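You operate a simulated robot arm through the tools that you are given. There is no shell and no other tool. Be economical: measure what you need, move in short steps, check, and stop when the job is done.

The job below is to be done with a simulated robot arm. You get a single attempt, and the scene is never put back.

## Task
Turn the south dial to 8 mm. Open the blue door, take the orange brush and put it on the upper shelf of the care cabinet, then shut the door. Take the teal bottle from the trials bench by the light box and leave it on the shelf of the orders board. Switch the shade switch on. Open the collars drawer, fetch the blue filter from the despatch bench top and set it in the inside of the collars drawer and shut the drawer again. Put the green cap on top of the teal sponge. The order is free. Set down upright: teal bottle.

The check looks at the end state, three seconds after you hand in, the way a careful person would. Anything else that was tipped, shoved, dropped, spilled or broken makes it a failure. Lids that push on must go on centred and level and be pressed home; caps that screw on are set level and turned clockwise until they are tight.

## Robot
A 6-joint arm with a two-finger gripper on a trunk, on a base that drives. Base frame: it is fixed to the floor where the robot stands at the start and does not move with it; the origin is under the middle of the robot, x ahead of it, y to its left, z up. Units: mm, rad, N and s.
It reaches about 718 mm from its shoulder. Its first joint turns from -1.204 to 3.002 rad. Places, roughly: blue door [-100, -2800, 500]; blue filter (13x8x4 cm) [-4900, -2300, 800]; collars drawer [-5300, -1500, 600]; green cap (4x4x3 cm) [-4800, -1800, 800]; inside of the collars drawer [-5400, -1600, 500]; orange brush (14x5x5 cm) [-300, -3000, 900]; shade switch [-2000, -4200, 900]; shelf of the orders board (18x57 cm) [-1260, -2760, 860]; south dial [500, 0, 500]; teal bottle (6x6x30 cm) [-1800, -4300, 1000]; teal sponge (8x6x6 cm) [-500, -2600, 900]; upper shelf of the care cabinet [-200, -3000, 500]. Payload 3 kg.
Tool frame: the origin (TCP) is the grasp point; the fingertips stand 30 mm ahead of it; z points along the fingers, y is the line along which they close. Largest opening 96 mm; the body of the gripper starts 53 mm behind the TCP.
Orientation is told as [roll, pitch, yaw] about the base's x, y, z axes, in that order, counted from this pose: with the fingers straight down and closing along the base's y, the tool's x points along the base's -x, its y along +y and its z along -z.

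## Interface
- The arm moves only by the tool jog_arm. Its argument "plan" is a list that holds one entry, the list of rows, each a list of 7 numbers: the shift along the base's x, y, z in units of 50 mm (1.0 is 50 mm), then the turn, a rotation vector about the base's x, y, z in units of 5 degrees (1.0 is 5 degrees), then the gripper command, from -1 (fully open) to 1 (shut), values between in proportion. In form: [[[tx, ty, tz, rx, ry, rz, fingers], ...]]. A call has 1 to 12 rows; each row shifts and turns the commanded pose from where the row before left it. A call with a number of a shift or a turn outside -1 to 1 is refused whole. A row lasts 0.2 s, in which the tool goes at most 50 mm and 0.15 rad; a call with a longer step from one row to the next is refused whole, and so is a gripper value outside its range. A pose out of reach is approached as far as the arm can. The call stops where the force on the tool passes 40 N (or 10 N more than at its start, if that is more) or the arm is blocked; 0.2 s more then pass. Each finger travels about 153 mm/s and halts on what it meets, pressing with about 43 N; the grip force reading is that of the motor and also rises with nothing between the fingers. The clock runs only during rows and for 0.2 s after the last one: add rows that do not move to give the fingers time. The reply holds the time, the measured pose of the TCP, the force on the tool along the base axes, the opening and the grip force, in the units named above and with some noise, with the torque about the TCP (base axes, N m) and any sound that the robot's microphone picked up, and new pictures: "views" is both (left out), scene, wrist or none.
- Cameras (640 x 400 px; columns grow to the right, rows downward): "scene" is now at [103.4, -2.7, 1471.4]; the picture's right is [-0.08, -1.00, 0.00], its down [-0.93, 0.07, -0.36] and it looks along [0.36, -0.03, -0.93] (base axes); focal length 279 px, centre (320, 200). "wrist" rides on the gripper at [73, 22, -83] in the tool frame; the picture's right is [-0.29, 0.96, 0.00], its down [-0.66, -0.20, -0.72] and it looks along [-0.69, -0.21, 0.69] (tool axes); focal length 247 px, centre (320, 200). There is no depth. A picture from a camera that has moved, and an enlarged one, comes with that camera's place and axes in the base frame and with its lens.
- raise_lower(by): slides the trunk up (or, below 0, down) by that many mm; the arm and the scene camera ride with it, the base frame stays. It gives what a move gives, with no picture.
- roll_base(legs): drives the robot by 1 to 6 legs, each [ahead, left, turn to the left] in mm, mm and rad, along the robot's own axes; the way and the turn of a leg run together, so that a leg with both is an arc; at most 1500 mm and 3.142 rad a leg. The arm and the cameras ride along, it lands a little off, and it stops where it bumps. It gives what a move gives, and a new picture of the scene camera.
- aim_head(pan, tilt): turns the head with the scene camera to pan (to the left, within 1.501 rad either way) and tilt (down, from -0.506 to 1.204), counted from straight ahead of the robot. It gives what a move gives, and a new picture of the scene camera.
- inspect(camera, box): a new picture of the part [left, top, right, bottom] of that camera's present view, enlarged. The clock stands still meanwhile.
- hand_in(): hands the job in; it is judged then, once.

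Go step by step. Nothing tells you exact positions but the pictures and the camera data: compare them with the known pose of the tool, close in by small moves and look again before you grip or let go. The budget is 207 turns and 260 pictures, counting those below and the enlarged ones. Unless the task says otherwise, let go and move clear before handing in.

The tools are called after "Request:" by a JSON object that holds its "name" and its "arguments". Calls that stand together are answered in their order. jog_arm: Moves the arm, as the interface text tells. Its arguments: {"type":"object","properties":{"plan":{"type":"array"},"views":{"type":"string","enum":["both","scene","wrist","none"]}},"required":["plan"]} The other tools are called the same way: raise_lower (by) slides the trunk up or down; roll_base (legs) drives the base; aim_head (pan, tilt) turns the head that bears the scene camera; inspect (camera, box) takes an enlarged picture of a part of a camera's view; hand_in () hands the job in.

At the start:

```text
t: 0.0
position: [258.9, -9.3, 627.0]
tcp_rot: [0.0, 0.001, 0.0]
wrist_force: [0.1, -0.3, -0.1]
moment: [-0.01, -0.01, 0.01]
gripper_width: 96.1
grasp_force: 0.0
trunk travel left (down, up): [-865.0, 75.0]
robot x, y, heading: [-0.0, 0.1, -0.004]
head pan, tilt: [-0.075, 1.201]
```

scene: 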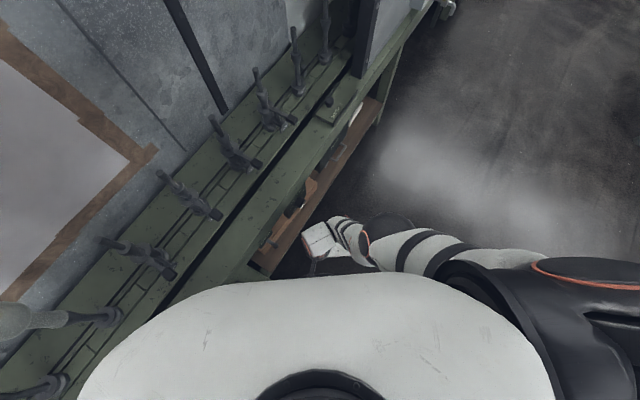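
wrist: 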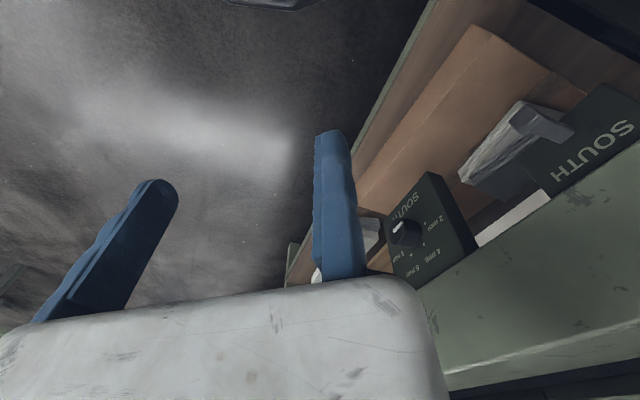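

I see the south dial in the wrist view, mounted under a green bench. I'll enlarge it first and look around with the head.

Request:
{"name": "inspect", "arguments": {"camera": "wrist", "box": [340, 150, 500, 300]}}

Request:
{"name": "aim_head", "arguments": {"pan": 0.0, "tilt": 0.5}}

```text
2.67 times, centred on (420, 225) of wrist
camera zoom: at [184.9, 11.1, 710.7], right [0.29, 0.96, 0.0], down [0.66, -0.2, 0.72], along [0.69, -0.21, -0.69], focal length 659 px, centre (53, 133)
```

zoom: 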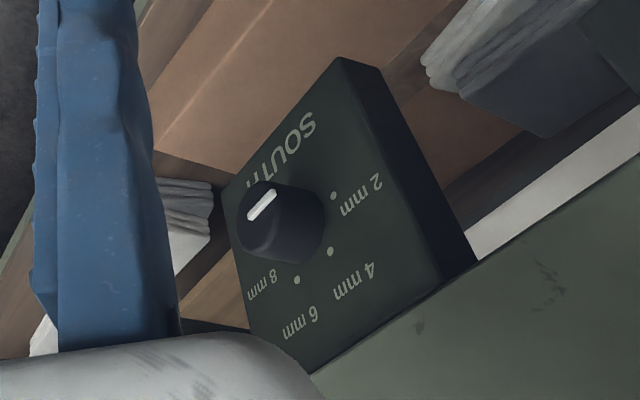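

```text
t: 1.1
position: [258.9, -9.3, 627.7]
tcp_rot: [-0.001, 0.0, -0.001]
wrist_force: [-0.2, 0.1, 0.9]
moment: [0.01, -0.03, 0.0]
gripper_width: 96.0
grasp_force: 0.0
trunk travel left (down, up): [-865.0, 75.0]
robot x, y, heading: [-1.5, -1.6, -0.001]
head pan, tilt: [0.0, 0.499]
camera scene: at [138.6, 1.5, 1525.0], right [0.0, -1.0, 0.0], down [-0.48, 0.0, -0.88], along [0.88, 0.0, -0.48], focal length 279 px, centre (320, 200)
```

scene: 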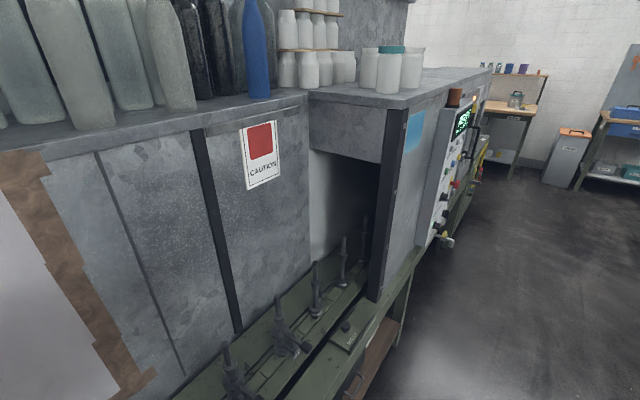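

The dial plate appears to hang vertically, facing diagonally (toward −x −y), with 2, 4, 6 and 8 mm clockwise over the top. I'll yaw the tool by about 47° for a straighter view while backing off.

Request:
{"name": "jog_arm", "arguments": {"plan": [[[0, -0.2, 0, 0, 0, 0.94, -1], [0, -0.2, 0, 0, 0, 0.94, -1], [0, -0.2, 0, 0, 0, 0.94, -1], [0, -0.2, 0, 0, 0, 0.94, -1], [0, -0.2, 0, 0, 0, 0.94, -1], [0, -0.2, 0, 0, 0, 0.94, -1], [0, -0.2, 0, 0, 0, 0.94, -1], [0, -0.2, 0, 0, 0, 0.94, -1], [0, -0.2, 0, 0, 0, 0.94, -1], [0, -0.2, 0, 0, 0, 0.94, -1]]], "views": "wrist"}}

```text
t: 3.5
position: [160.7, -44.2, 596.5]
tcp_rot: [-0.103, 0.062, 0.787]
wrist_force: [0.6, 1.1, -0.5]
moment: [0.01, -0.01, 0.01]
gripper_width: 96.1
grasp_force: 0.2
out of reach, approached as far as the arm can: row 2, 3, 4, 5, 6, 7, 8, 9, 10
trunk travel left (down, up): [-865.0, 75.0]
robot x, y, heading: [-1.9, 0.9, 0.002]
head pan, tilt: [0.0, 0.499]
stopped in row 10: the arm was blocked; the commanded pose is now the measured one
camera wrist: at [90.8, -73.0, 681.4], right [-0.47, 0.87, -0.12], down [0.59, 0.41, 0.7], along [0.66, 0.26, -0.71], focal length 247 px, centre (320, 200)
```

wrist: 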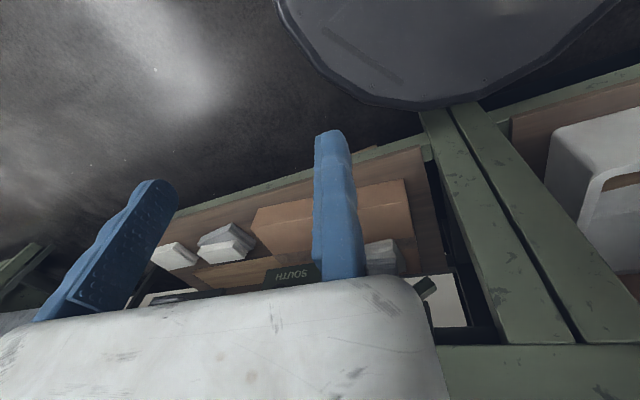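

The arm is cramped near the body, so the dial is too close. I'll shift the base right and turn to face the bench front squarely, about 600 mm away.

Request:
{"name": "roll_base", "arguments": {"legs": [[74, -409, 0], [0, 0, 0.82]]}}

```text
t: 8.2
position: [217.1, -316.6, 598.2]
tcp_rot: [-0.102, 0.063, 1.61]
wrist_force: [-0.3, -0.5, 1.0]
moment: [-0.02, 0.01, -0.01]
gripper_width: 95.9
grasp_force: 0.0
trunk travel left (down, up): [-865.0, 75.0]
robot x, y, heading: [76.3, -405.4, 0.823]
head pan, tilt: [0.0, 0.499]
camera scene: at [167.9, -300.0, 1525.1], right [0.73, -0.68, 0.0], down [-0.33, -0.35, -0.88], along [0.6, 0.64, -0.48], focal length 279 px, centre (320, 200)
```

scene: 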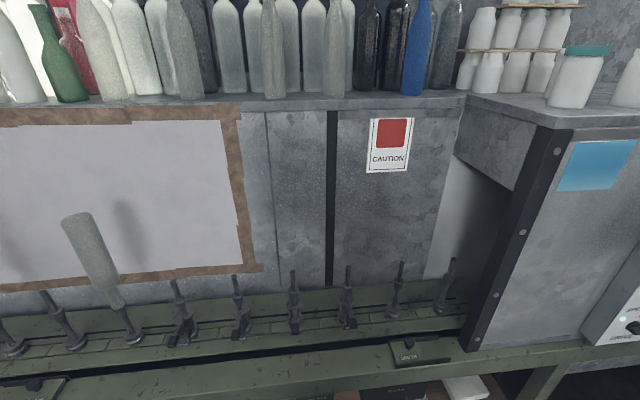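

Now squarely facing the bench. I move the hand forward and undo the extra yaw so the camera looks at the dial front.

Request:
{"name": "jog_arm", "arguments": {"plan": [[[0.3, 0.32, 0, 0, 0, -1, -1], [0.3, 0.32, 0, 0, 0, -1, -1], [0.3, 0.32, 0, 0, 0, -1, -1], [0.3, 0.32, 0, 0, 0, -1, -1], [0.3, 0.32, 0, 0, 0, -1, -1], [0.3, 0.32, 0, 0, 0, -1, -1], [0.3, 0.32, 0, 0, 0, -1, -1], [0, 0, 0, 0, 0, -1, -1], [0, 0, 0, 0, 0, -1, -1]]], "views": "wrist"}}

Request:
{"name": "raise_lower", "arguments": {"by": -150}}

```text
t: 10.2
position: [239.1, -293.5, 603.5]
tcp_rot: [-0.102, 0.06, 1.26]
wrist_force: [0.7, -0.5, -0.2]
moment: [0.01, -0.01, 0.01]
gripper_width: 95.9
grasp_force: 0.0
out of reach, approached as far as the arm can: row 1, 2, 3, 4, 5, 6, 7
trunk travel left (down, up): [-865.0, 75.0]
robot x, y, heading: [73.7, -400.3, 0.824]
head pan, tilt: [0.0, 0.499]
camera wrist: at [188.5, -350.8, 687.6], right [-0.82, 0.56, -0.12], down [0.34, 0.63, 0.7], along [0.47, 0.53, -0.71], focal length 247 px, centre (320, 200)
```

wrist: 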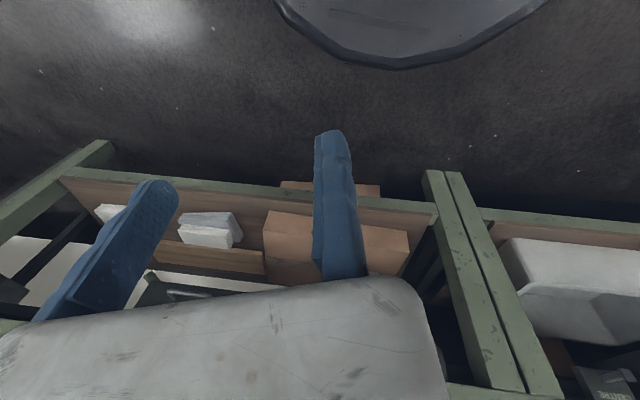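

```text
t: 11.9
position: [238.1, -294.1, 454.4]
tcp_rot: [-0.104, 0.063, 1.262]
wrist_force: [0.5, -0.8, 1.2]
moment: [0.0, 0.0, -0.01]
gripper_width: 95.9
grasp_force: 0.0
trunk travel left (down, up): [-715.0, 225.0]
robot x, y, heading: [72.8, -407.4, 0.822]
head pan, tilt: [0.0, 0.499]
```

The arm seems stretched downward at its limit. I'll raise the hand relative to the trunk while going forward, then lower the trunk further.

Request:
{"name": "jog_arm", "arguments": {"plan": [[[0, 0, 1, 0, 0, -1, -1], [0, 0, 1, 0, 0, -1, -1], [0, 0, 1, 0, 0, -1, -1], [0, 0, 1, 0, 0, -1, -1], [0, 0, 1, 0, 0, -1, -1], [0.5, 0.5, 0, 0, 0, 0, -1], [0.5, 0.5, 0, 0, 0, 0, -1], [0.5, 0.5, 0, 0, 0, 0, -1], [0, 0, 0, 0, 0, 0, -1]]], "views": "both"}}

```text
t: 13.9
position: [302.3, -147.4, 549.4]
tcp_rot: [-0.103, 0.065, 0.824]
wrist_force: [0.2, 0.3, 0.2]
moment: [-0.03, 0.01, 0.0]
gripper_width: 95.9
grasp_force: 0.1
out of reach, approached as far as the arm can: row 1, 2, 3, 4, 5, 6, 7, 8
trunk travel left (down, up): [-715.0, 225.0]
robot x, y, heading: [74.3, -402.8, 0.823]
head pan, tilt: [0.0, 0.499]
camera scene: at [167.4, -300.0, 1375.2], right [0.73, -0.68, 0.0], down [-0.32, -0.35, -0.88], along [0.6, 0.64, -0.48], focal length 279 px, centre (320, 200)
camera wrist: at [233.1, -178.2, 633.5], right [-0.5, 0.86, -0.12], down [0.57, 0.43, 0.7], along [0.65, 0.28, -0.71], focal length 247 px, centre (320, 200)
```

scene: 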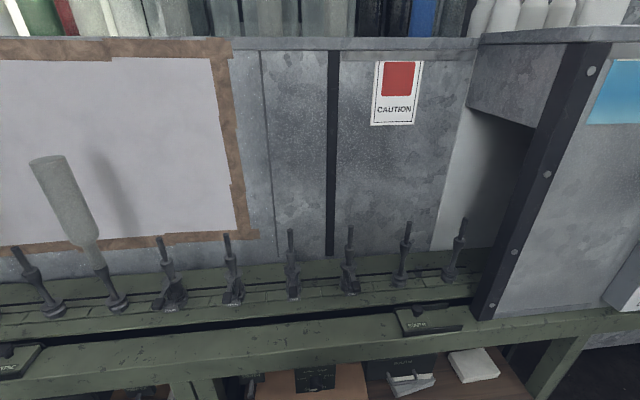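
wrist: 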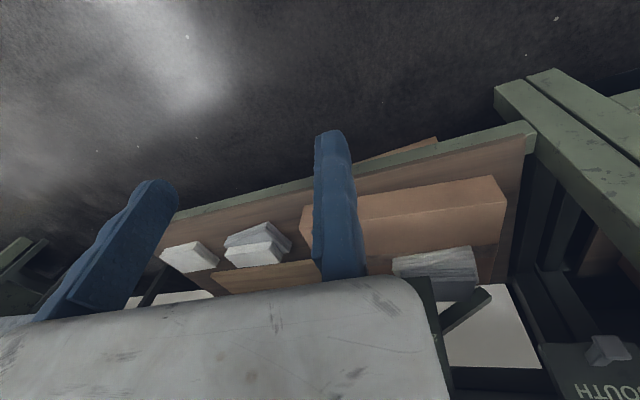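

Dial confirmed near (490, 60, 500), straight ahead. I'll pitch the tool up to horizontal and see where the arm goes.

Request:
{"name": "jog_arm", "arguments": {"plan": [[[0, 0, 0, 1, -0.93, 0, -1], [0, 0, 0, 1, -0.93, 0, -1], [0, 0, 0, 1, -0.93, 0, -1], [0, 0, 0, 1, -0.93, 0, -1], [0, 0, 0, 1, -0.93, 0, -1], [0, 0, 0, 1, -0.93, 0, -1], [0, 0, 0, 1, -0.93, 0, -1], [0, 0, 0, 1, -0.93, 0, -1], [0, 0, 0, 1, -0.93, 0, -1], [0, 0, 0, 1, -0.93, 0, -1], [0, 0, 0, 1, -0.93, 0, -1], [0, 0, 0, 1, -0.93, 0, -1]]], "views": "wrist"}}

```text
t: 15.4
position: [474.3, -99.9, 581.3]
tcp_rot: [-0.314, -0.897, 0.924]
wrist_force: [-0.4, 0.3, 0.6]
moment: [0.02, 0.02, -0.01]
gripper_width: 96.0
grasp_force: 0.1
out of reach, approached as far as the arm can: row 1, 2, 3, 6, 7
trunk travel left (down, up): [-715.0, 225.0]
robot x, y, heading: [70.9, -405.4, 0.825]
head pan, tilt: [0.0, 0.499]
stopped in row 7: the arm was blocked; the commanded pose is now the measured one
camera wrist: at [374.2, -154.3, 568.5], right [-0.48, 0.88, 0.04], down [-0.13, -0.12, 0.98], along [0.87, 0.46, 0.17], focal length 247 px, centre (320, 200)
```

wrist: 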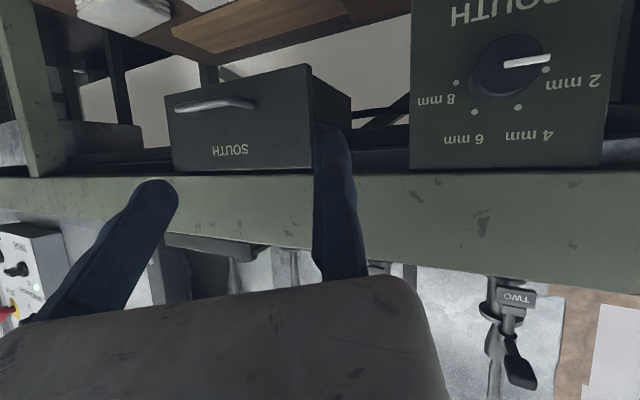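

The dial is clear: pointer at 2 mm; 4, 6, 8 follow clockwise. The knob triangulates to about (468, 41, 517), and the plate faces heading ~0.92. I'll align the tool with the plate normal and stand 100 mm off.

Request:
{"name": "jog_arm", "arguments": {"plan": [[[-0.17, 0.155, -0.16, 0.85, -0.455, 0.43, -1], [-0.17, 0.155, -0.16, 0.85, -0.455, 0.43, -1], [-0.17, 0.155, -0.16, 0.85, -0.455, 0.43, -1], [-0.17, 0.155, -0.16, 0.85, -0.455, 0.43, -1], [-0.17, 0.155, -0.16, 0.85, -0.455, 0.43, -1], [-0.17, 0.155, -0.16, 0.85, -0.455, 0.43, -1], [-0.17, 0.155, -0.16, 0.85, -0.455, 0.43, -1], [-0.17, 0.155, -0.16, 0.85, -0.455, 0.43, -1], [0, 0, 0, 0, 0, 0, -1]]], "views": "both"}}

```text
t: 16.3
position: [551.1, -52.4, 691.7]
tcp_rot: [-0.689, -1.313, 1.367]
wrist_force: [-0.4, -0.1, 0.3]
moment: [-0.02, -0.01, -0.01]
gripper_width: 95.9
grasp_force: 0.1
out of reach, approached as far as the arm can: row 1, 2, 3, 4
trunk travel left (down, up): [-715.0, 225.0]
robot x, y, heading: [76.9, -405.1, 0.825]
head pan, tilt: [0.0, 0.499]
stopped in row 4: the arm was blocked; the commanded pose is now the measured one
camera scene: at [168.1, -300.0, 1375.1], right [0.73, -0.68, 0.0], down [-0.33, -0.35, -0.88], along [0.6, 0.64, -0.48], focal length 279 px, centre (320, 200)
camera wrist: at [468.5, -105.5, 632.9], right [-0.59, 0.8, 0.13], down [-0.4, -0.43, 0.81], along [0.7, 0.43, 0.57], focal length 247 px, centre (320, 200)
```

scene: 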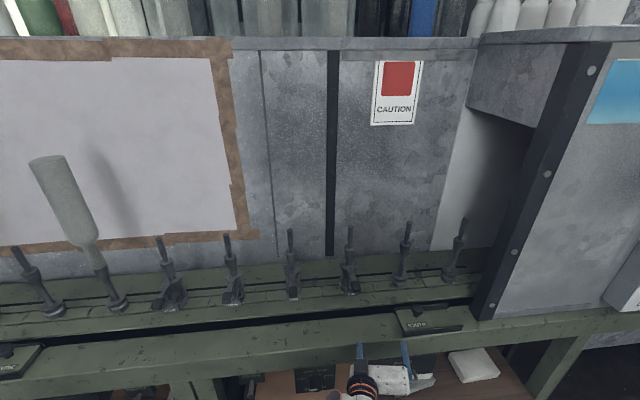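
wrist: 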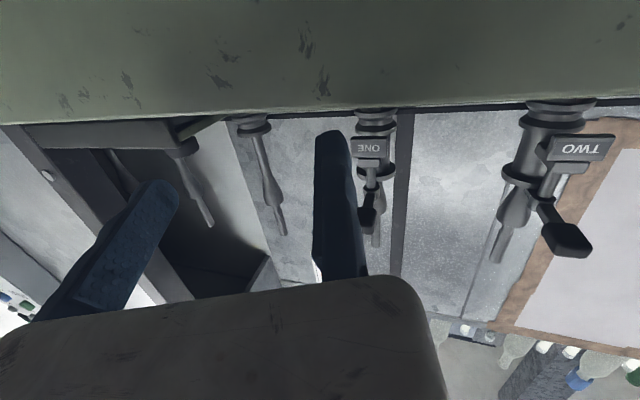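

The shoulder sits much higher than I thought, so the arm is always at full stretch. I'll back off and lower the trunk substantially.

Request:
{"name": "roll_base", "arguments": {"legs": [[-150, 0, 0.1]]}}

Request:
{"name": "raise_lower", "arguments": {"by": -350}}

Request:
{"name": "jog_arm", "arguments": {"plan": [[[0, 0, 0.5, 0, 0, 0, -1], [0, 0, 0.5, 0, 0, 0, -1], [0, 0, 0.5, 0, 0, 0, -1], [0, 0, 0.5, 0, 0, 0, -1], [0, 0, 0.5, 0, 0, 0, -1], [0, 0, 0.5, 0, 0, 0, -1]]], "views": "both"}}

```text
t: 17.7
position: [417.5, -120.7, 692.0]
tcp_rot: [-0.686, -1.314, 1.466]
wrist_force: [-1.0, -1.6, 0.4]
moment: [-0.03, -0.02, 0.01]
gripper_width: 96.2
grasp_force: 0.1
trunk travel left (down, up): [-715.0, 225.0]
robot x, y, heading: [-19.8, -518.3, 0.925]
head pan, tilt: [0.0, 0.499]
camera scene: at [60.9, -406.0, 1375.2], right [0.8, -0.6, 0.0], down [-0.29, -0.38, -0.88], along [0.53, 0.7, -0.48], focal length 279 px, centre (320, 200)
```

scene: 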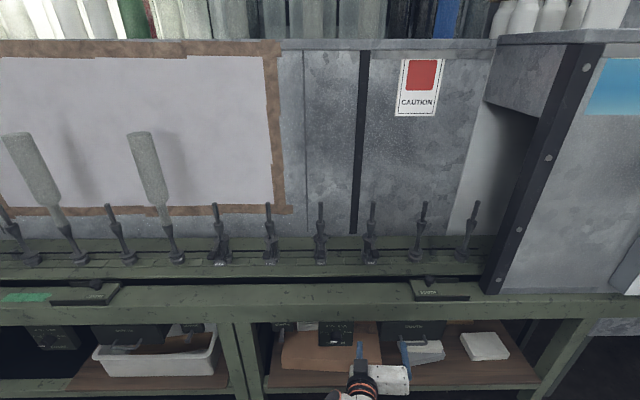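

```text
t: 21.1
position: [417.8, -121.4, 340.3]
tcp_rot: [-0.688, -1.314, 1.467]
wrist_force: [-0.3, -0.2, -0.4]
moment: [0.01, -0.01, 0.02]
gripper_width: 96.2
grasp_force: 0.0
trunk travel left (down, up): [-365.0, 575.0]
robot x, y, heading: [-18.3, -519.6, 0.92]
head pan, tilt: [0.0, 0.499]
```

```text
t: 22.5
position: [417.7, -120.3, 491.4]
tcp_rot: [-0.685, -1.315, 1.463]
wrist_force: [-0.4, -0.7, 0.0]
moment: [0.03, 0.0, -0.02]
gripper_width: 96.2
grasp_force: 0.2
trunk travel left (down, up): [-365.0, 575.0]
robot x, y, heading: [-25.0, -519.1, 0.918]
head pan, tilt: [0.0, 0.499]
camera scene: at [61.3, -405.5, 1025.1], right [0.8, -0.6, 0.0], down [-0.29, -0.38, -0.88], along [0.53, 0.7, -0.48], focal length 279 px, centre (320, 200)
camera wrist: at [339.9, -181.8, 433.4], right [-0.67, 0.73, 0.13], down [-0.35, -0.46, 0.81], along [0.66, 0.5, 0.57], focal length 247 px, centre (320, 200)
```

scene: 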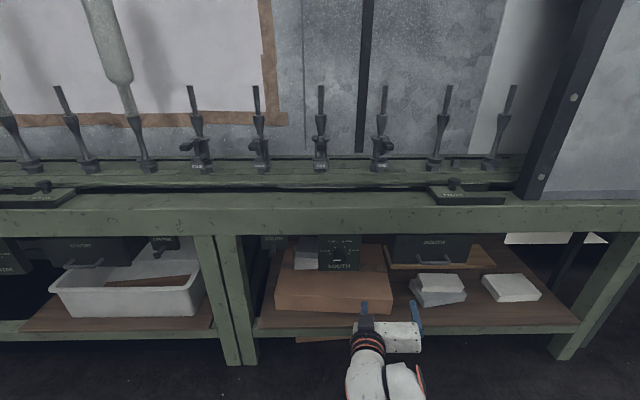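
wrist: 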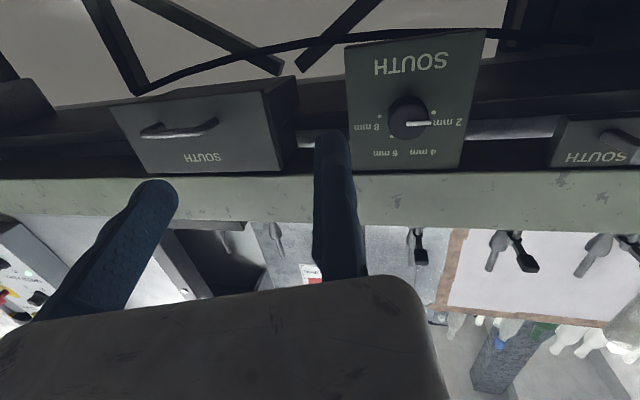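

Now the arm moves freely, and the knob position is confirmed by a second bearing. I align the tool with the plate normal and stand off 90 mm.

Request:
{"name": "jog_arm", "arguments": {"plan": [[[-0.025, 0.445, 0.13, 0.73, -0.03, 0.39, -1], [-0.025, 0.445, 0.13, 0.73, -0.03, 0.39, -1], [-0.025, 0.445, 0.13, 0.73, -0.03, 0.39, -1], [-0.025, 0.445, 0.13, 0.73, -0.03, 0.39, -1], [0, 0, 0, 0, 0, 0, -1]]], "views": "wrist"}}

```text
t: 23.7
position: [411.5, -31.7, 517.6]
tcp_rot: [-1.347, -1.569, 2.263]
wrist_force: [-0.1, -0.2, 0.4]
moment: [0.0, 0.04, -0.01]
gripper_width: 96.1
grasp_force: 0.0
trunk travel left (down, up): [-365.0, 575.0]
robot x, y, heading: [-23.9, -520.8, 0.926]
head pan, tilt: [0.0, 0.499]
camera wrist: at [343.4, -85.8, 444.0], right [-0.76, 0.58, 0.29], down [-0.28, -0.7, 0.66], along [0.59, 0.42, 0.69], focal length 247 px, centre (320, 200)
```

wrist: 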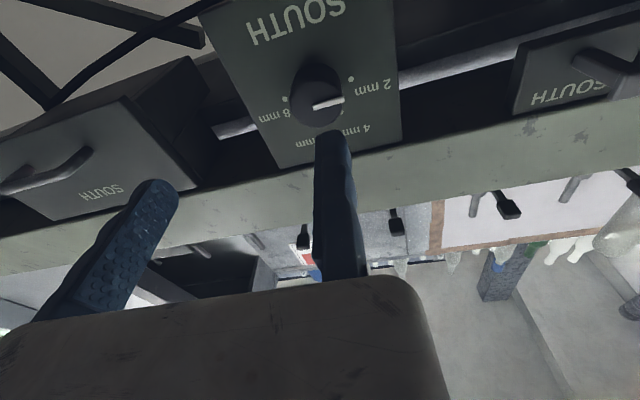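

Knob cap confirmed around (469, 40, 516). I advance so the tips straddle the knob.

Request:
{"name": "jog_arm", "arguments": {"plan": [[[0.24, 0.3, 0, 0, 0, 0, -1], [0.24, 0.3, 0, 0, 0, 0, -1], [0.24, 0.3, 0, 0, 0, 0, -1], [0.24, 0.3, -0.02, 0, 0, 0, -1], [0, 0, 0, 0, 0, 0, -1]]], "views": "wrist"}}

Request:
{"name": "inspect", "arguments": {"camera": "wrist", "box": [200, 50, 440, 200]}}

```text
t: 24.6
position: [441.1, 5.8, 516.1]
tcp_rot: [-0.027, -1.554, 0.932]
wrist_force: [-19.6, -27.7, 13.6]
moment: [0.55, -0.21, 0.31]
gripper_width: 96.2
grasp_force: 0.1
out of reach, approached as far as the arm can: row 3, 4
trunk travel left (down, up): [-365.0, 575.0]
robot x, y, heading: [-20.5, -521.1, 0.922]
head pan, tilt: [0.0, 0.499]
stopped in row 4: the force on the tool passed its limit at 68 N (the readings are from after the stop); the commanded pose is now the measured one
camera wrist: at [371.2, -49.1, 442.8], right [-0.75, 0.59, 0.29], down [-0.28, -0.69, 0.67], along [0.6, 0.42, 0.68], focal length 247 px, centre (320, 200)
```

wrist: 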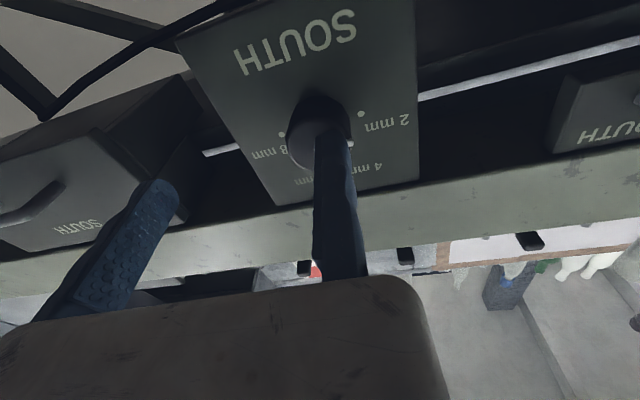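

```text
2.67 times, centred on (320, 125) of wrist
camera zoom: at [371.2, -49.1, 442.8], right [-0.75, 0.59, 0.29], down [-0.28, -0.69, 0.67], along [0.6, 0.42, 0.68], focal length 659 px, centre (320, 400)
```

zoom: 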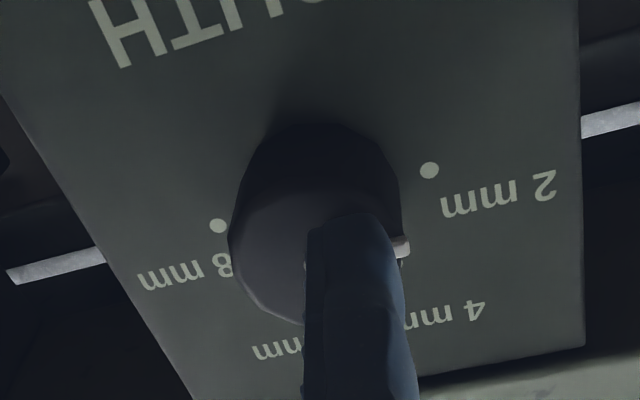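

A finger tip met the knob face, though it should have cleared: the fingers look shifted sideways relative to the claimed TCP. I'll back off 40 mm and close the fingers to see where they truly meet.

Request:
{"name": "jog_arm", "arguments": {"plan": [[[-0.24, -0.32, 0, 0, 0, 0, -1], [-0.24, -0.32, 0, 0, 0, 0, 0], [0, 0, 0, 0, 0, 0, 0.5], [0, 0, 0, 0, 0, 0, 1], [0, 0, 0, 0, 0, 0, 1], [0, 0, 0, 0, 0, 0, 1]]], "views": "wrist"}}

Request:
{"name": "aim_head", "arguments": {"pan": 0, "tilt": 0.75}}

```text
t: 25.9
position: [419.0, -22.9, 509.4]
tcp_rot: [-0.079, -1.546, 0.985]
wrist_force: [0.2, 0.1, 0.2]
moment: [0.04, 0.04, -0.02]
gripper_width: 0.1
grasp_force: 32.9
out of reach, approached as far as the arm can: row 1
trunk travel left (down, up): [-365.0, 575.0]
robot x, y, heading: [-21.1, -518.1, 0.924]
head pan, tilt: [0.0, 0.499]
camera wrist: at [349.4, -78.9, 437.2], right [-0.75, 0.6, 0.29], down [-0.28, -0.68, 0.68], along [0.6, 0.43, 0.67], focal length 247 px, centre (320, 200)
```

wrist: 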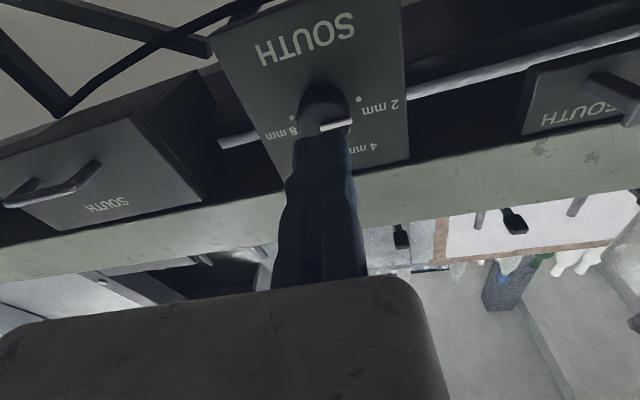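

```text
t: 26.7
position: [419.9, -23.5, 509.0]
tcp_rot: [-0.075, -1.547, 0.98]
wrist_force: [0.8, 0.6, -0.3]
moment: [0.02, -0.02, -0.01]
gripper_width: 0.0
grasp_force: 33.2
trunk travel left (down, up): [-365.0, 575.0]
robot x, y, heading: [-21.9, -522.4, 0.921]
head pan, tilt: [0.0, 0.75]
camera scene: at [56.0, -412.7, 1003.2], right [0.8, -0.6, 0.0], down [-0.41, -0.54, -0.73], along [0.44, 0.58, -0.68], focal length 279 px, centre (320, 200)
```

scene: 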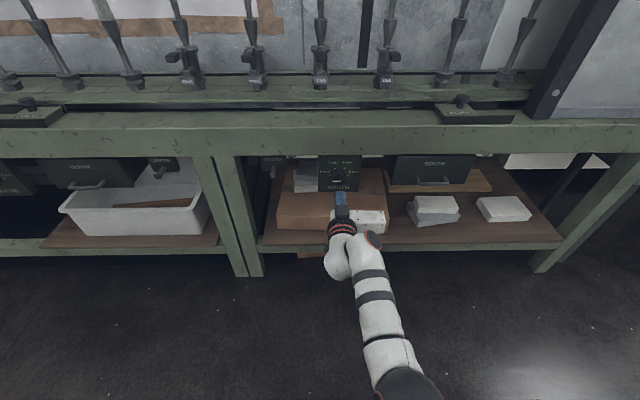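

Closed, the fingers meet at the TCP, yet the right-hand finger hardly moved. I'll check at half opening whether one jaw is fixed.

Request:
{"name": "jog_arm", "arguments": {"plan": [[[0, 0, 0, 0, 0, 0, 0], [0, 0, 0, 0, 0, 0, 0], [0, 0, 0, 0, 0, 0, 0]]], "views": "both"}}

Request:
{"name": "inspect", "arguments": {"camera": "scene", "box": [260, 140, 460, 265]}}

```text
t: 27.5
position: [419.7, -23.8, 508.4]
tcp_rot: [-0.075, -1.546, 0.983]
wrist_force: [-0.3, 0.3, -0.6]
moment: [-0.01, 0.0, -0.02]
gripper_width: 48.2
grasp_force: 0.0
trunk travel left (down, up): [-365.0, 575.0]
robot x, y, heading: [-25.9, -517.3, 0.919]
head pan, tilt: [0.0, 0.75]
camera scene: at [56.0, -412.7, 1003.1], right [0.8, -0.6, 0.0], down [-0.41, -0.54, -0.73], along [0.44, 0.58, -0.68], focal length 279 px, centre (320, 200)
camera wrist: at [349.4, -78.8, 437.2], right [-0.75, 0.6, 0.29], down [-0.28, -0.68, 0.68], along [0.6, 0.43, 0.67], focal length 247 px, centre (320, 200)
```

scene: 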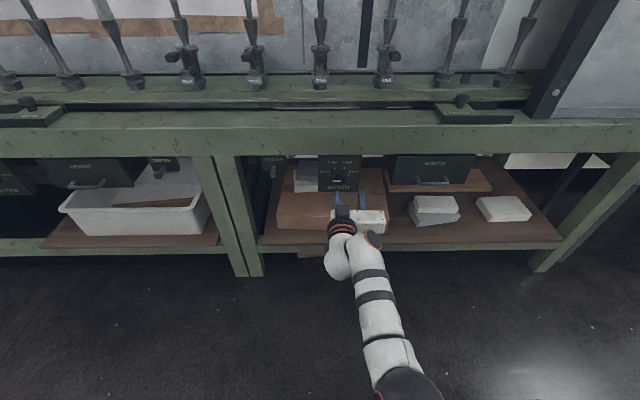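
wrist: 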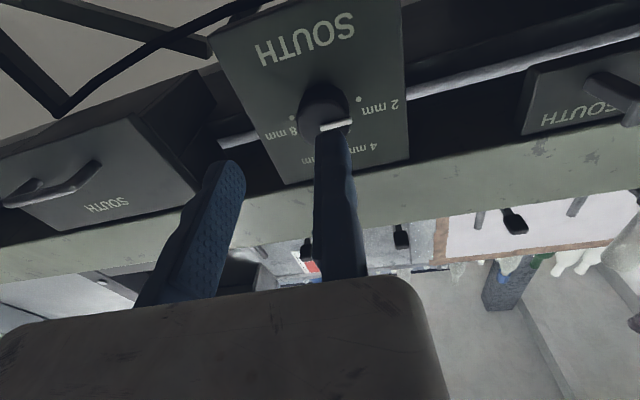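

```text
3.20 times, centred on (360, 202) of scene
camera zoom: at [56.0, -412.7, 1003.1], right [0.8, -0.6, 0.0], down [-0.41, -0.54, -0.73], along [0.44, 0.58, -0.68], focal length 893 px, centre (192, 192)
```

zoom: 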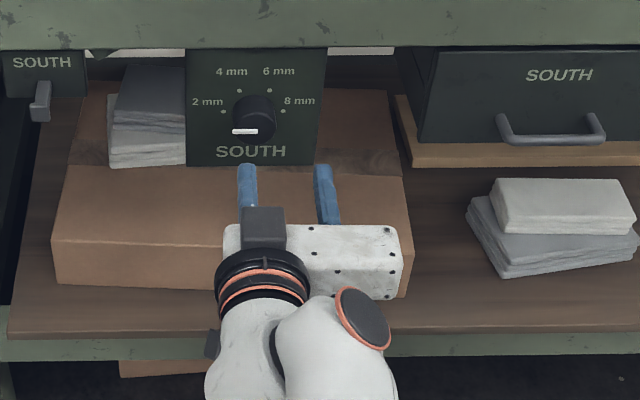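

Confirmed: the gripper has one fixed jaw (tool +y side, in line with the TCP) and one moving jaw on −y. So gripped objects must sit on the −y side, against the fixed jaw. I look closer at the knob.

Request:
{"name": "inspect", "arguments": {"camera": "wrist", "box": [260, 60, 420, 160]}}

Request:
{"name": "inspect", "arguments": {"camera": "scene", "box": [300, 145, 380, 195]}}

```text
4.00 times, centred on (340, 110) of wrist
camera zoom: at [349.4, -78.8, 437.2], right [-0.75, 0.6, 0.29], down [-0.28, -0.68, 0.68], along [0.6, 0.43, 0.67], focal length 988 px, centre (240, 560)
```

zoom: 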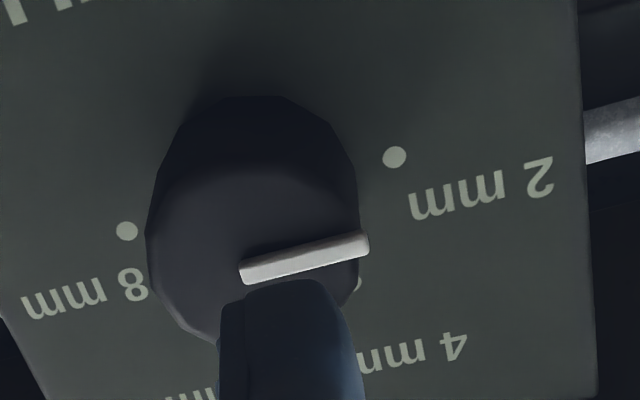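

```text
8.00 times, centred on (340, 170) of scene
camera zoom: at [56.0, -412.7, 1003.1], right [0.8, -0.6, 0.0], down [-0.41, -0.54, -0.73], along [0.44, 0.58, -0.68], focal length 2233 px, centre (160, 440)
```

zoom: 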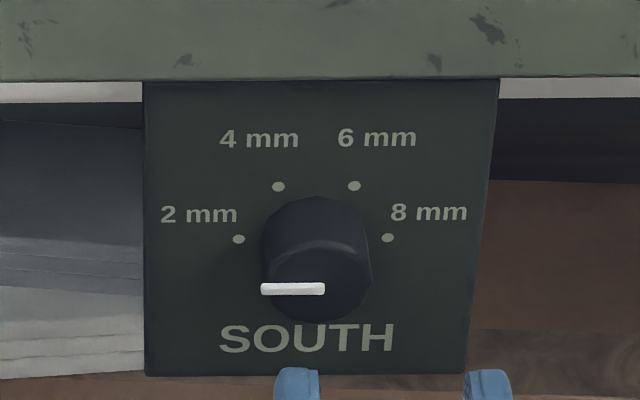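

Triangulated: knob face centre (462, 30, 516), Ø37 mm, sticks out 28 mm; the pointer is horizontal left (2 mm), and marks are 60° apart, so 8 mm is a 180° clockwise turn. I approach with the fixed jaw left of the knob.

Request:
{"name": "jog_arm", "arguments": {"plan": [[[-0.33, 0.26, 0.15, 0, 0, 0, -1], [0, 0, 0, 0, 0, 0, -1], [0.229, 0.301, 0, 0, 0, 0, -1], [0.229, 0.301, 0, 0, 0, 0, -1], [0.22, 0.29, 0, 0, 0, 0, -1], [0, 0, 0, 0, 0, 0, -1]]], "views": "both"}}

Request:
{"name": "inspect", "arguments": {"camera": "scene", "box": [300, 145, 380, 195]}}

```text
t: 28.9
position: [425.8, 19.3, 517.7]
tcp_rot: [-0.06, -1.547, 0.967]
wrist_force: [0.2, 0.1, 0.3]
moment: [-0.04, 0.0, 0.0]
gripper_width: 96.1
grasp_force: 0.2
out of reach, approached as far as the arm can: row 5
trunk travel left (down, up): [-365.0, 575.0]
robot x, y, heading: [-19.0, -521.1, 0.928]
head pan, tilt: [0.0, 0.75]
camera scene: at [56.0, -412.7, 1003.1], right [0.8, -0.6, 0.0], down [-0.41, -0.54, -0.73], along [0.44, 0.58, -0.68], focal length 279 px, centre (320, 200)
camera wrist: at [355.9, -35.2, 444.9], right [-0.75, 0.59, 0.29], down [-0.28, -0.68, 0.68], along [0.6, 0.43, 0.67], focal length 247 px, centre (320, 200)
```

scene: 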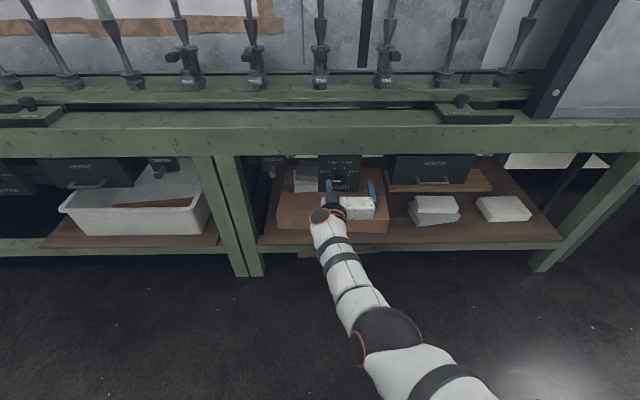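
wrist: 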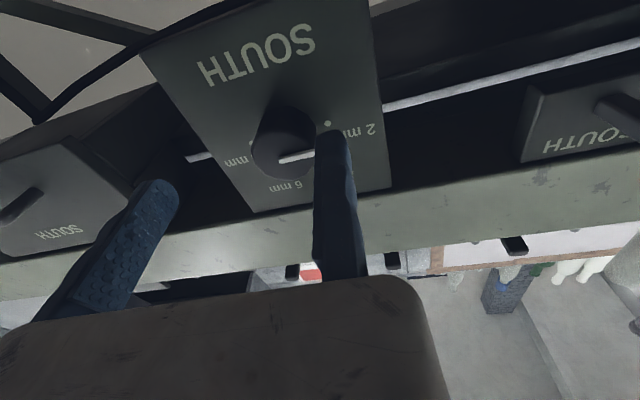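

```text
8.00 times, centred on (340, 170) of scene
camera zoom: at [56.0, -412.7, 1003.1], right [0.8, -0.6, 0.0], down [-0.41, -0.54, -0.73], along [0.44, 0.58, -0.68], focal length 2233 px, centre (160, 440)
```

zoom: 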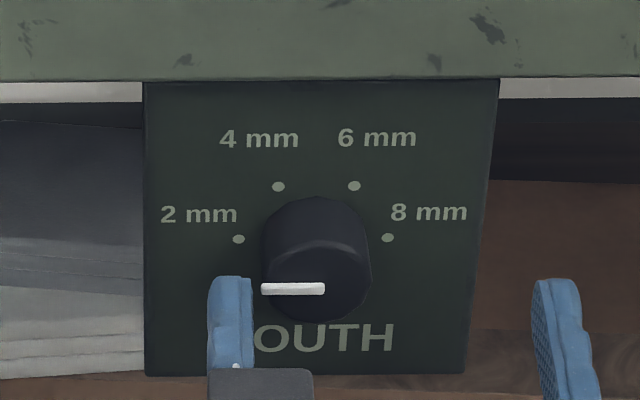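

Arm is at full stretch just short. I retract the hand 150 mm and bring the base 150 mm closer.

Request:
{"name": "jog_arm", "arguments": {"plan": [[[-0.58, -0.76, 0, 0, 0, 0, -1], [-0.58, -0.76, 0, 0, 0, 0, -1], [-0.58, -0.76, 0, 0, 0, 0, -1], [-0.2, -0.26, 0, 0, 0, 0, -1]]], "views": "none"}}

Request:
{"name": "roll_base", "arguments": {"legs": [[150, 0, 0]]}}

Request:
{"name": "inspect", "arguments": {"camera": "wrist", "box": [120, 0, 440, 200]}}

```text
t: 29.9
position: [355.8, -110.3, 509.0]
tcp_rot: [-1.494, -1.49, 2.389]
wrist_force: [0.2, 0.2, -0.4]
moment: [-0.02, 0.04, -0.03]
gripper_width: 95.9
grasp_force: 0.0
out of reach, approached as far as the arm can: row 4
trunk travel left (down, up): [-365.0, 575.0]
robot x, y, heading: [-23.7, -521.3, 0.924]
head pan, tilt: [0.0, 0.75]
```

```text
t: 31.3
position: [445.3, 6.8, 501.3]
tcp_rot: [-1.326, -1.485, 2.225]
wrist_force: [-0.2, 0.1, 0.0]
moment: [0.0, 0.01, 0.02]
gripper_width: 96.0
grasp_force: 0.1
trunk travel left (down, up): [-365.0, 575.0]
robot x, y, heading: [63.4, -402.2, 0.925]
head pan, tilt: [0.0, 0.75]
camera scene: at [145.9, -293.8, 1003.2], right [0.8, -0.6, 0.0], down [-0.41, -0.54, -0.73], along [0.44, 0.58, -0.68], focal length 279 px, centre (320, 200)
```

scene: 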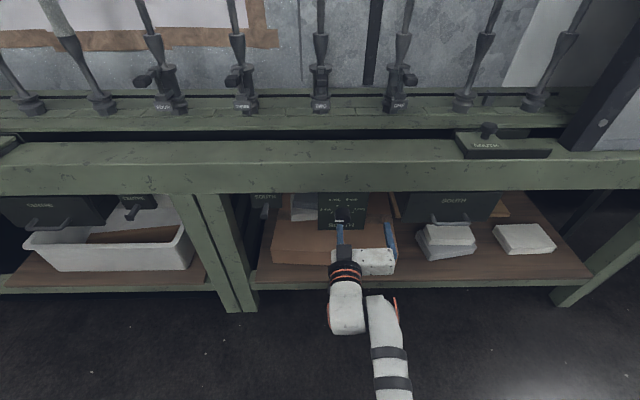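

```text
2.00 times, centred on (280, 100) of wrist
camera zoom: at [378.4, -51.3, 428.0], right [-0.76, 0.61, 0.21], down [-0.33, -0.65, 0.69], along [0.56, 0.45, 0.69], focal length 494 px, centre (400, 400)
```

zoom: 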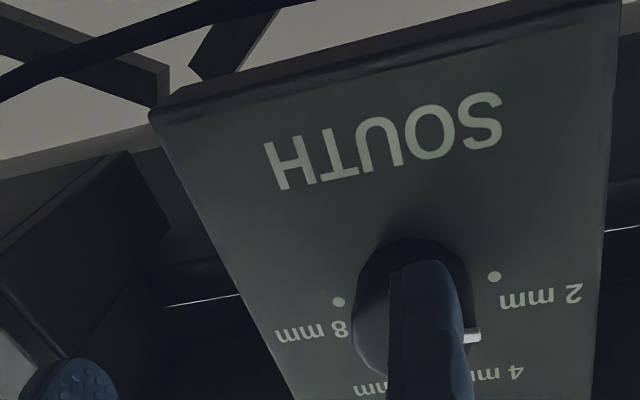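

Hand sits right before the knob, slightly tilted. I retreat, level the tool, and shift left so the knob lies between the jaws.

Request:
{"name": "jog_arm", "arguments": {"plan": [[[-0.3, -0.4, 0, 0, 0, 0, -1], [-0.35, 0.264, 0.294, 0.7, 0.6, 0.25, -1], [0, 0, 0, 0, 0, 0, -1]]], "views": "none"}}

Request:
{"name": "inspect", "arguments": {"camera": "wrist", "box": [120, 0, 440, 200]}}

Request:
{"name": "inspect", "arguments": {"camera": "scene", "box": [280, 170, 440, 270]}}

```text
t: 32.1
position: [453.7, 0.3, 497.7]
tcp_rot: [0.623, -1.567, 0.299]
wrist_force: [-24.2, -11.2, -1.2]
moment: [0.07, -0.22, 0.62]
gripper_width: 95.8
grasp_force: 0.1
out of reach, approached as far as the arm can: row 1, 2
trunk travel left (down, up): [-365.0, 575.0]
robot x, y, heading: [69.7, -401.9, 0.921]
head pan, tilt: [0.0, 0.75]
```

```text
2.00 times, centred on (280, 100) of wrist
camera zoom: at [384.9, -53.9, 424.6], right [-0.76, 0.58, 0.3], down [-0.27, -0.7, 0.66], along [0.59, 0.42, 0.69], focal length 494 px, centre (400, 400)
```

zoom: 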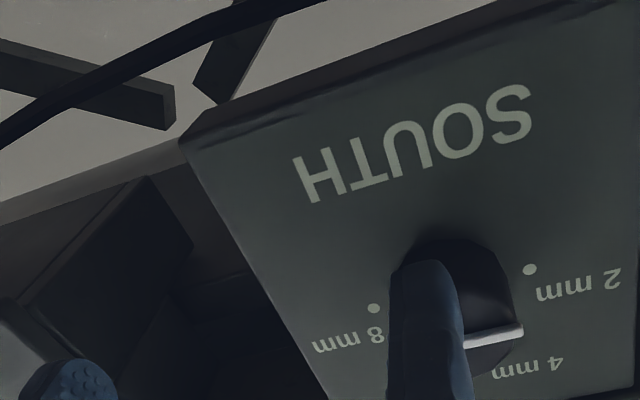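

```text
4.00 times, centred on (360, 220) of scene
camera zoom: at [143.0, -294.9, 1003.4], right [0.8, -0.6, 0.0], down [-0.41, -0.54, -0.73], along [0.44, 0.58, -0.68], focal length 1116 px, centre (160, 120)
```

zoom: 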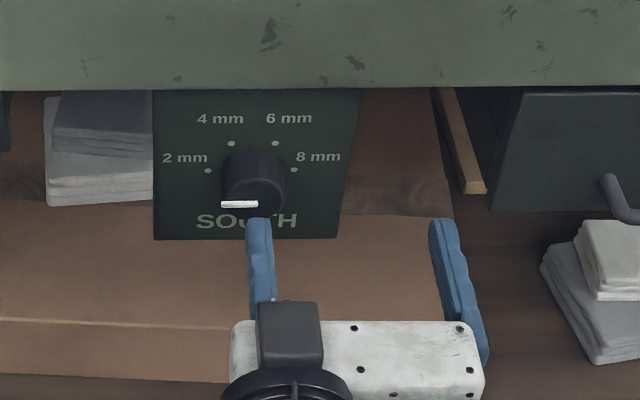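

The arm has an inner reach limit too (usable ~560–700 mm ahead). I back the base up 65 mm so the knob falls in the middle of that band.

Request:
{"name": "roll_base", "arguments": {"legs": [[-65, 0, 0]]}}

Request:
{"name": "jog_arm", "arguments": {"plan": [[[0, 0, 0.1, 0, 0, 0, -1], [0, 0, 0, 0, 0, 0, -1]]], "views": "none"}}

Request:
{"name": "inspect", "arguments": {"camera": "wrist", "box": [120, 0, 440, 200]}}

```text
t: 33.1
position: [416.6, -50.7, 498.6]
tcp_rot: [0.675, -1.568, 0.246]
wrist_force: [0.5, 0.2, 0.1]
moment: [-0.03, 0.0, 0.02]
gripper_width: 96.0
grasp_force: 0.0
trunk travel left (down, up): [-365.0, 575.0]
robot x, y, heading: [30.6, -451.6, 0.924]
head pan, tilt: [0.0, 0.75]
camera scene: at [106.5, -345.8, 1003.2], right [0.8, -0.6, 0.0], down [-0.41, -0.54, -0.73], along [0.44, 0.58, -0.68], focal length 279 px, centre (320, 200)
```

scene: 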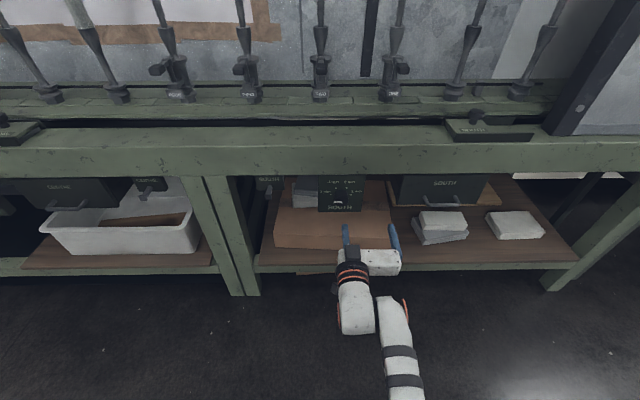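

```text
t: 33.7
position: [418.8, -49.5, 503.6]
tcp_rot: [1.364, -1.566, -0.445]
wrist_force: [0.2, -0.1, -0.5]
moment: [0.0, 0.01, -0.03]
gripper_width: 95.9
grasp_force: 0.0
trunk travel left (down, up): [-365.0, 575.0]
robot x, y, heading: [31.2, -453.4, 0.92]
head pan, tilt: [0.0, 0.75]
```

```text
2.00 times, centred on (280, 100) of wrist
camera zoom: at [349.5, -104.1, 429.2], right [-0.76, 0.58, 0.3], down [-0.28, -0.7, 0.66], along [0.59, 0.42, 0.69], focal length 494 px, centre (400, 400)
```

zoom: 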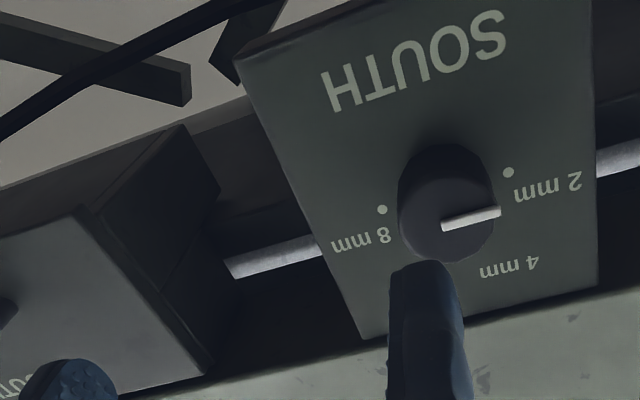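

Tool is level now. Shift 34 mm left, 12 up, then go straight in 75 mm.

Request:
{"name": "jog_arm", "arguments": {"plan": [[[-0.54, 0.41, 0.25, 0, 0, 0, -1], [0, 0, 0, 0, 0, 0, -1], [0.233, 0.306, 0, 0, 0, 0, -1], [0.233, 0.306, 0, 0, 0, 0, -1], [0.233, 0.306, 0, 0, 0, 0, -1], [0.21, 0.28, 0, 0, 0, 0, -1], [0, 0, 0, 0, 0, 0, -1]]], "views": "none"}}

Request:
{"name": "inspect", "arguments": {"camera": "wrist", "box": [120, 0, 440, 200]}}

Request:
{"name": "inspect", "arguments": {"camera": "scene", "box": [280, 160, 440, 260]}}

```text
t: 35.0
position: [444.4, 6.9, 498.0]
tcp_rot: [-1.136, -1.525, 2.043]
wrist_force: [-10.1, -15.3, 5.5]
moment: [0.27, -0.22, 0.04]
gripper_width: 96.2
grasp_force: 0.1
out of reach, approached as far as the arm can: row 1
trunk travel left (down, up): [-365.0, 575.0]
robot x, y, heading: [31.9, -454.2, 0.921]
head pan, tilt: [0.0, 0.75]
stopped in row 6: the force on the tool passed its limit at 56 N (the readings are from after the stop); the commanded pose is now the measured one
```

```text
2.00 times, centred on (280, 100) of wrist
camera zoom: at [377.1, -49.5, 424.3], right [-0.76, 0.6, 0.25], down [-0.3, -0.67, 0.68], along [0.58, 0.44, 0.69], focal length 494 px, centre (400, 400)
```

zoom: 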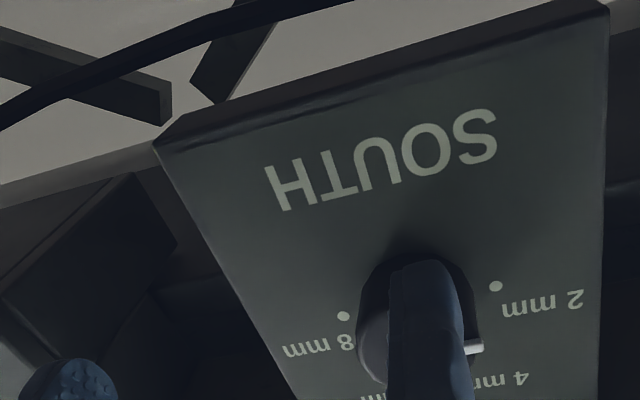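

```text
4.00 times, centred on (360, 210) of scene
camera zoom: at [105.0, -348.3, 1003.7], right [0.8, -0.6, 0.0], down [-0.41, -0.54, -0.73], along [0.44, 0.58, -0.68], focal length 1116 px, centre (160, 160)
```

zoom: 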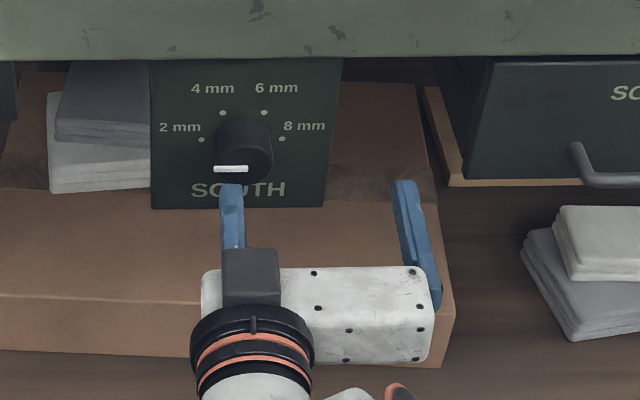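

Touched the knob face again because the sideways step was outside the reach band. I'll retreat just 12 mm, shift left and up there, and check before advancing.

Request:
{"name": "jog_arm", "arguments": {"plan": [[[-0.15, -0.19, 0, 0, 0, 0, -1], [-0.165, 0.13, 0.18, 0, 0, 0, -1], [-0.165, 0.13, 0.18, 0, 0, 0, -1], [0, 0, 0, 0, 0, 0, -1]]], "views": "none"}}

Request:
{"name": "inspect", "arguments": {"camera": "scene", "box": [280, 160, 440, 260]}}

```text
t: 36.0
position: [438.0, 0.8, 505.5]
tcp_rot: [-1.319, -1.475, 2.213]
wrist_force: [1.0, -0.2, 0.3]
moment: [0.02, -0.02, 0.0]
gripper_width: 96.2
grasp_force: 0.1
trunk travel left (down, up): [-365.0, 575.0]
robot x, y, heading: [26.9, -452.1, 0.921]
head pan, tilt: [0.0, 0.75]
```

```text
4.00 times, centred on (360, 210) of scene
camera zoom: at [106.7, -345.8, 1003.1], right [0.8, -0.6, 0.0], down [-0.41, -0.54, -0.73], along [0.44, 0.58, -0.68], focal length 1116 px, centre (160, 160)
```

zoom: 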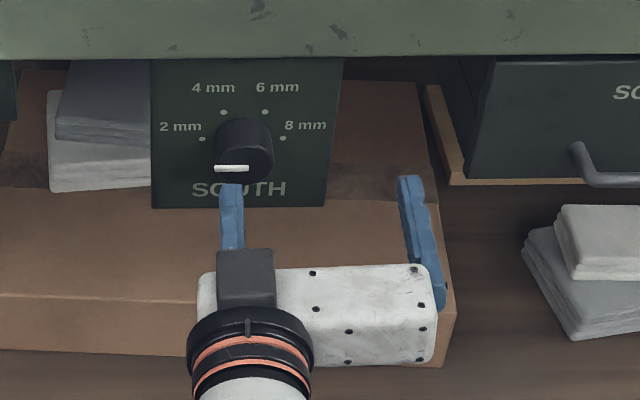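

The arm lags behind the command; I give it time to settle and look again.

Request:
{"name": "jog_arm", "arguments": {"plan": [[[0, 0, 0, 0, 0, 0, -1], [0, 0, 0, 0, 0, 0, -1], [0, 0, 0, 0, 0, 0, -1]]], "views": "none"}}

Request:
{"name": "jog_arm", "arguments": {"plan": [[[-0.16, 0.12, 0.1, 0, 0, 0, -1], [0, 0, 0, 0, 0, 0, -1], [0, 0, 0, 0, 0, 0, -1], [0, 0, 0, 0, 0, 0, -1]]], "views": "none"}}

```text
t: 36.8
position: [437.4, 0.2, 505.3]
tcp_rot: [-1.309, -1.475, 2.205]
wrist_force: [0.3, -0.3, 0.1]
moment: [-0.01, -0.01, 0.0]
gripper_width: 95.9
grasp_force: 0.0
trunk travel left (down, up): [-365.0, 575.0]
robot x, y, heading: [29.8, -450.9, 0.924]
head pan, tilt: [0.0, 0.75]
```

```text
t: 38.0
position: [441.9, -0.9, 507.1]
tcp_rot: [-1.383, -1.441, 2.271]
wrist_force: [-0.1, -0.3, -0.1]
moment: [0.0, -0.02, 0.0]
gripper_width: 96.2
grasp_force: 0.0
trunk travel left (down, up): [-365.0, 575.0]
robot x, y, heading: [29.5, -457.7, 0.923]
head pan, tilt: [0.0, 0.75]
stopped in row 4: the arm was blocked; the commanded pose is now the measured one
```

The inner reach limit still blocks sideways motion here; it worked with the base further back. I back up another 50 mm and re-level.

Request:
{"name": "roll_base", "arguments": {"legs": [[-55, 0, 0]]}}

Request:
{"name": "jog_arm", "arguments": {"plan": [[[0.24, 0.32, 0, 0, 0, 0, -1], [0, 0, 0, 0, 0, 0, -1]]], "views": "wrist"}}

```text
t: 39.0
position: [408.8, -45.2, 508.1]
tcp_rot: [-1.385, -1.441, 2.277]
wrist_force: [0.3, -0.3, -0.1]
moment: [-0.02, 0.0, 0.01]
gripper_width: 95.9
grasp_force: 0.1
trunk travel left (down, up): [-365.0, 575.0]
robot x, y, heading: [-5.1, -499.6, 0.926]
head pan, tilt: [0.0, 0.75]
camera scene: at [73.4, -389.7, 1003.2], right [0.8, -0.6, 0.0], down [-0.41, -0.54, -0.73], along [0.44, 0.58, -0.68], focal length 279 px, centre (320, 200)
```

scene: 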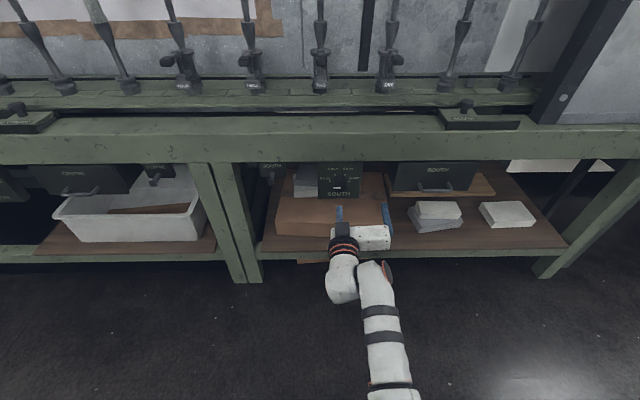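

```text
t: 39.6
position: [421.3, -28.0, 507.6]
tcp_rot: [-1.386, -1.442, 2.274]
wrist_force: [0.1, 1.1, -0.2]
moment: [0.03, -0.01, -0.01]
gripper_width: 96.0
grasp_force: 0.1
trunk travel left (down, up): [-365.0, 575.0]
robot x, y, heading: [-1.6, -495.9, 0.926]
head pan, tilt: [0.0, 0.75]
camera wrist: at [357.1, -87.8, 432.7], right [-0.76, 0.63, 0.17], down [-0.36, -0.62, 0.7], along [0.54, 0.47, 0.7], focal length 247 px, centre (320, 200)
```

wrist: 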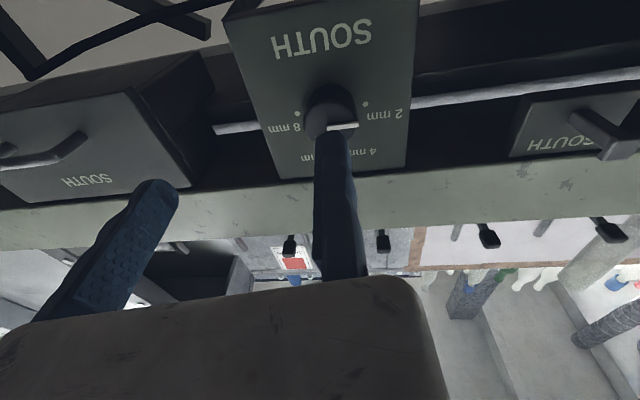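

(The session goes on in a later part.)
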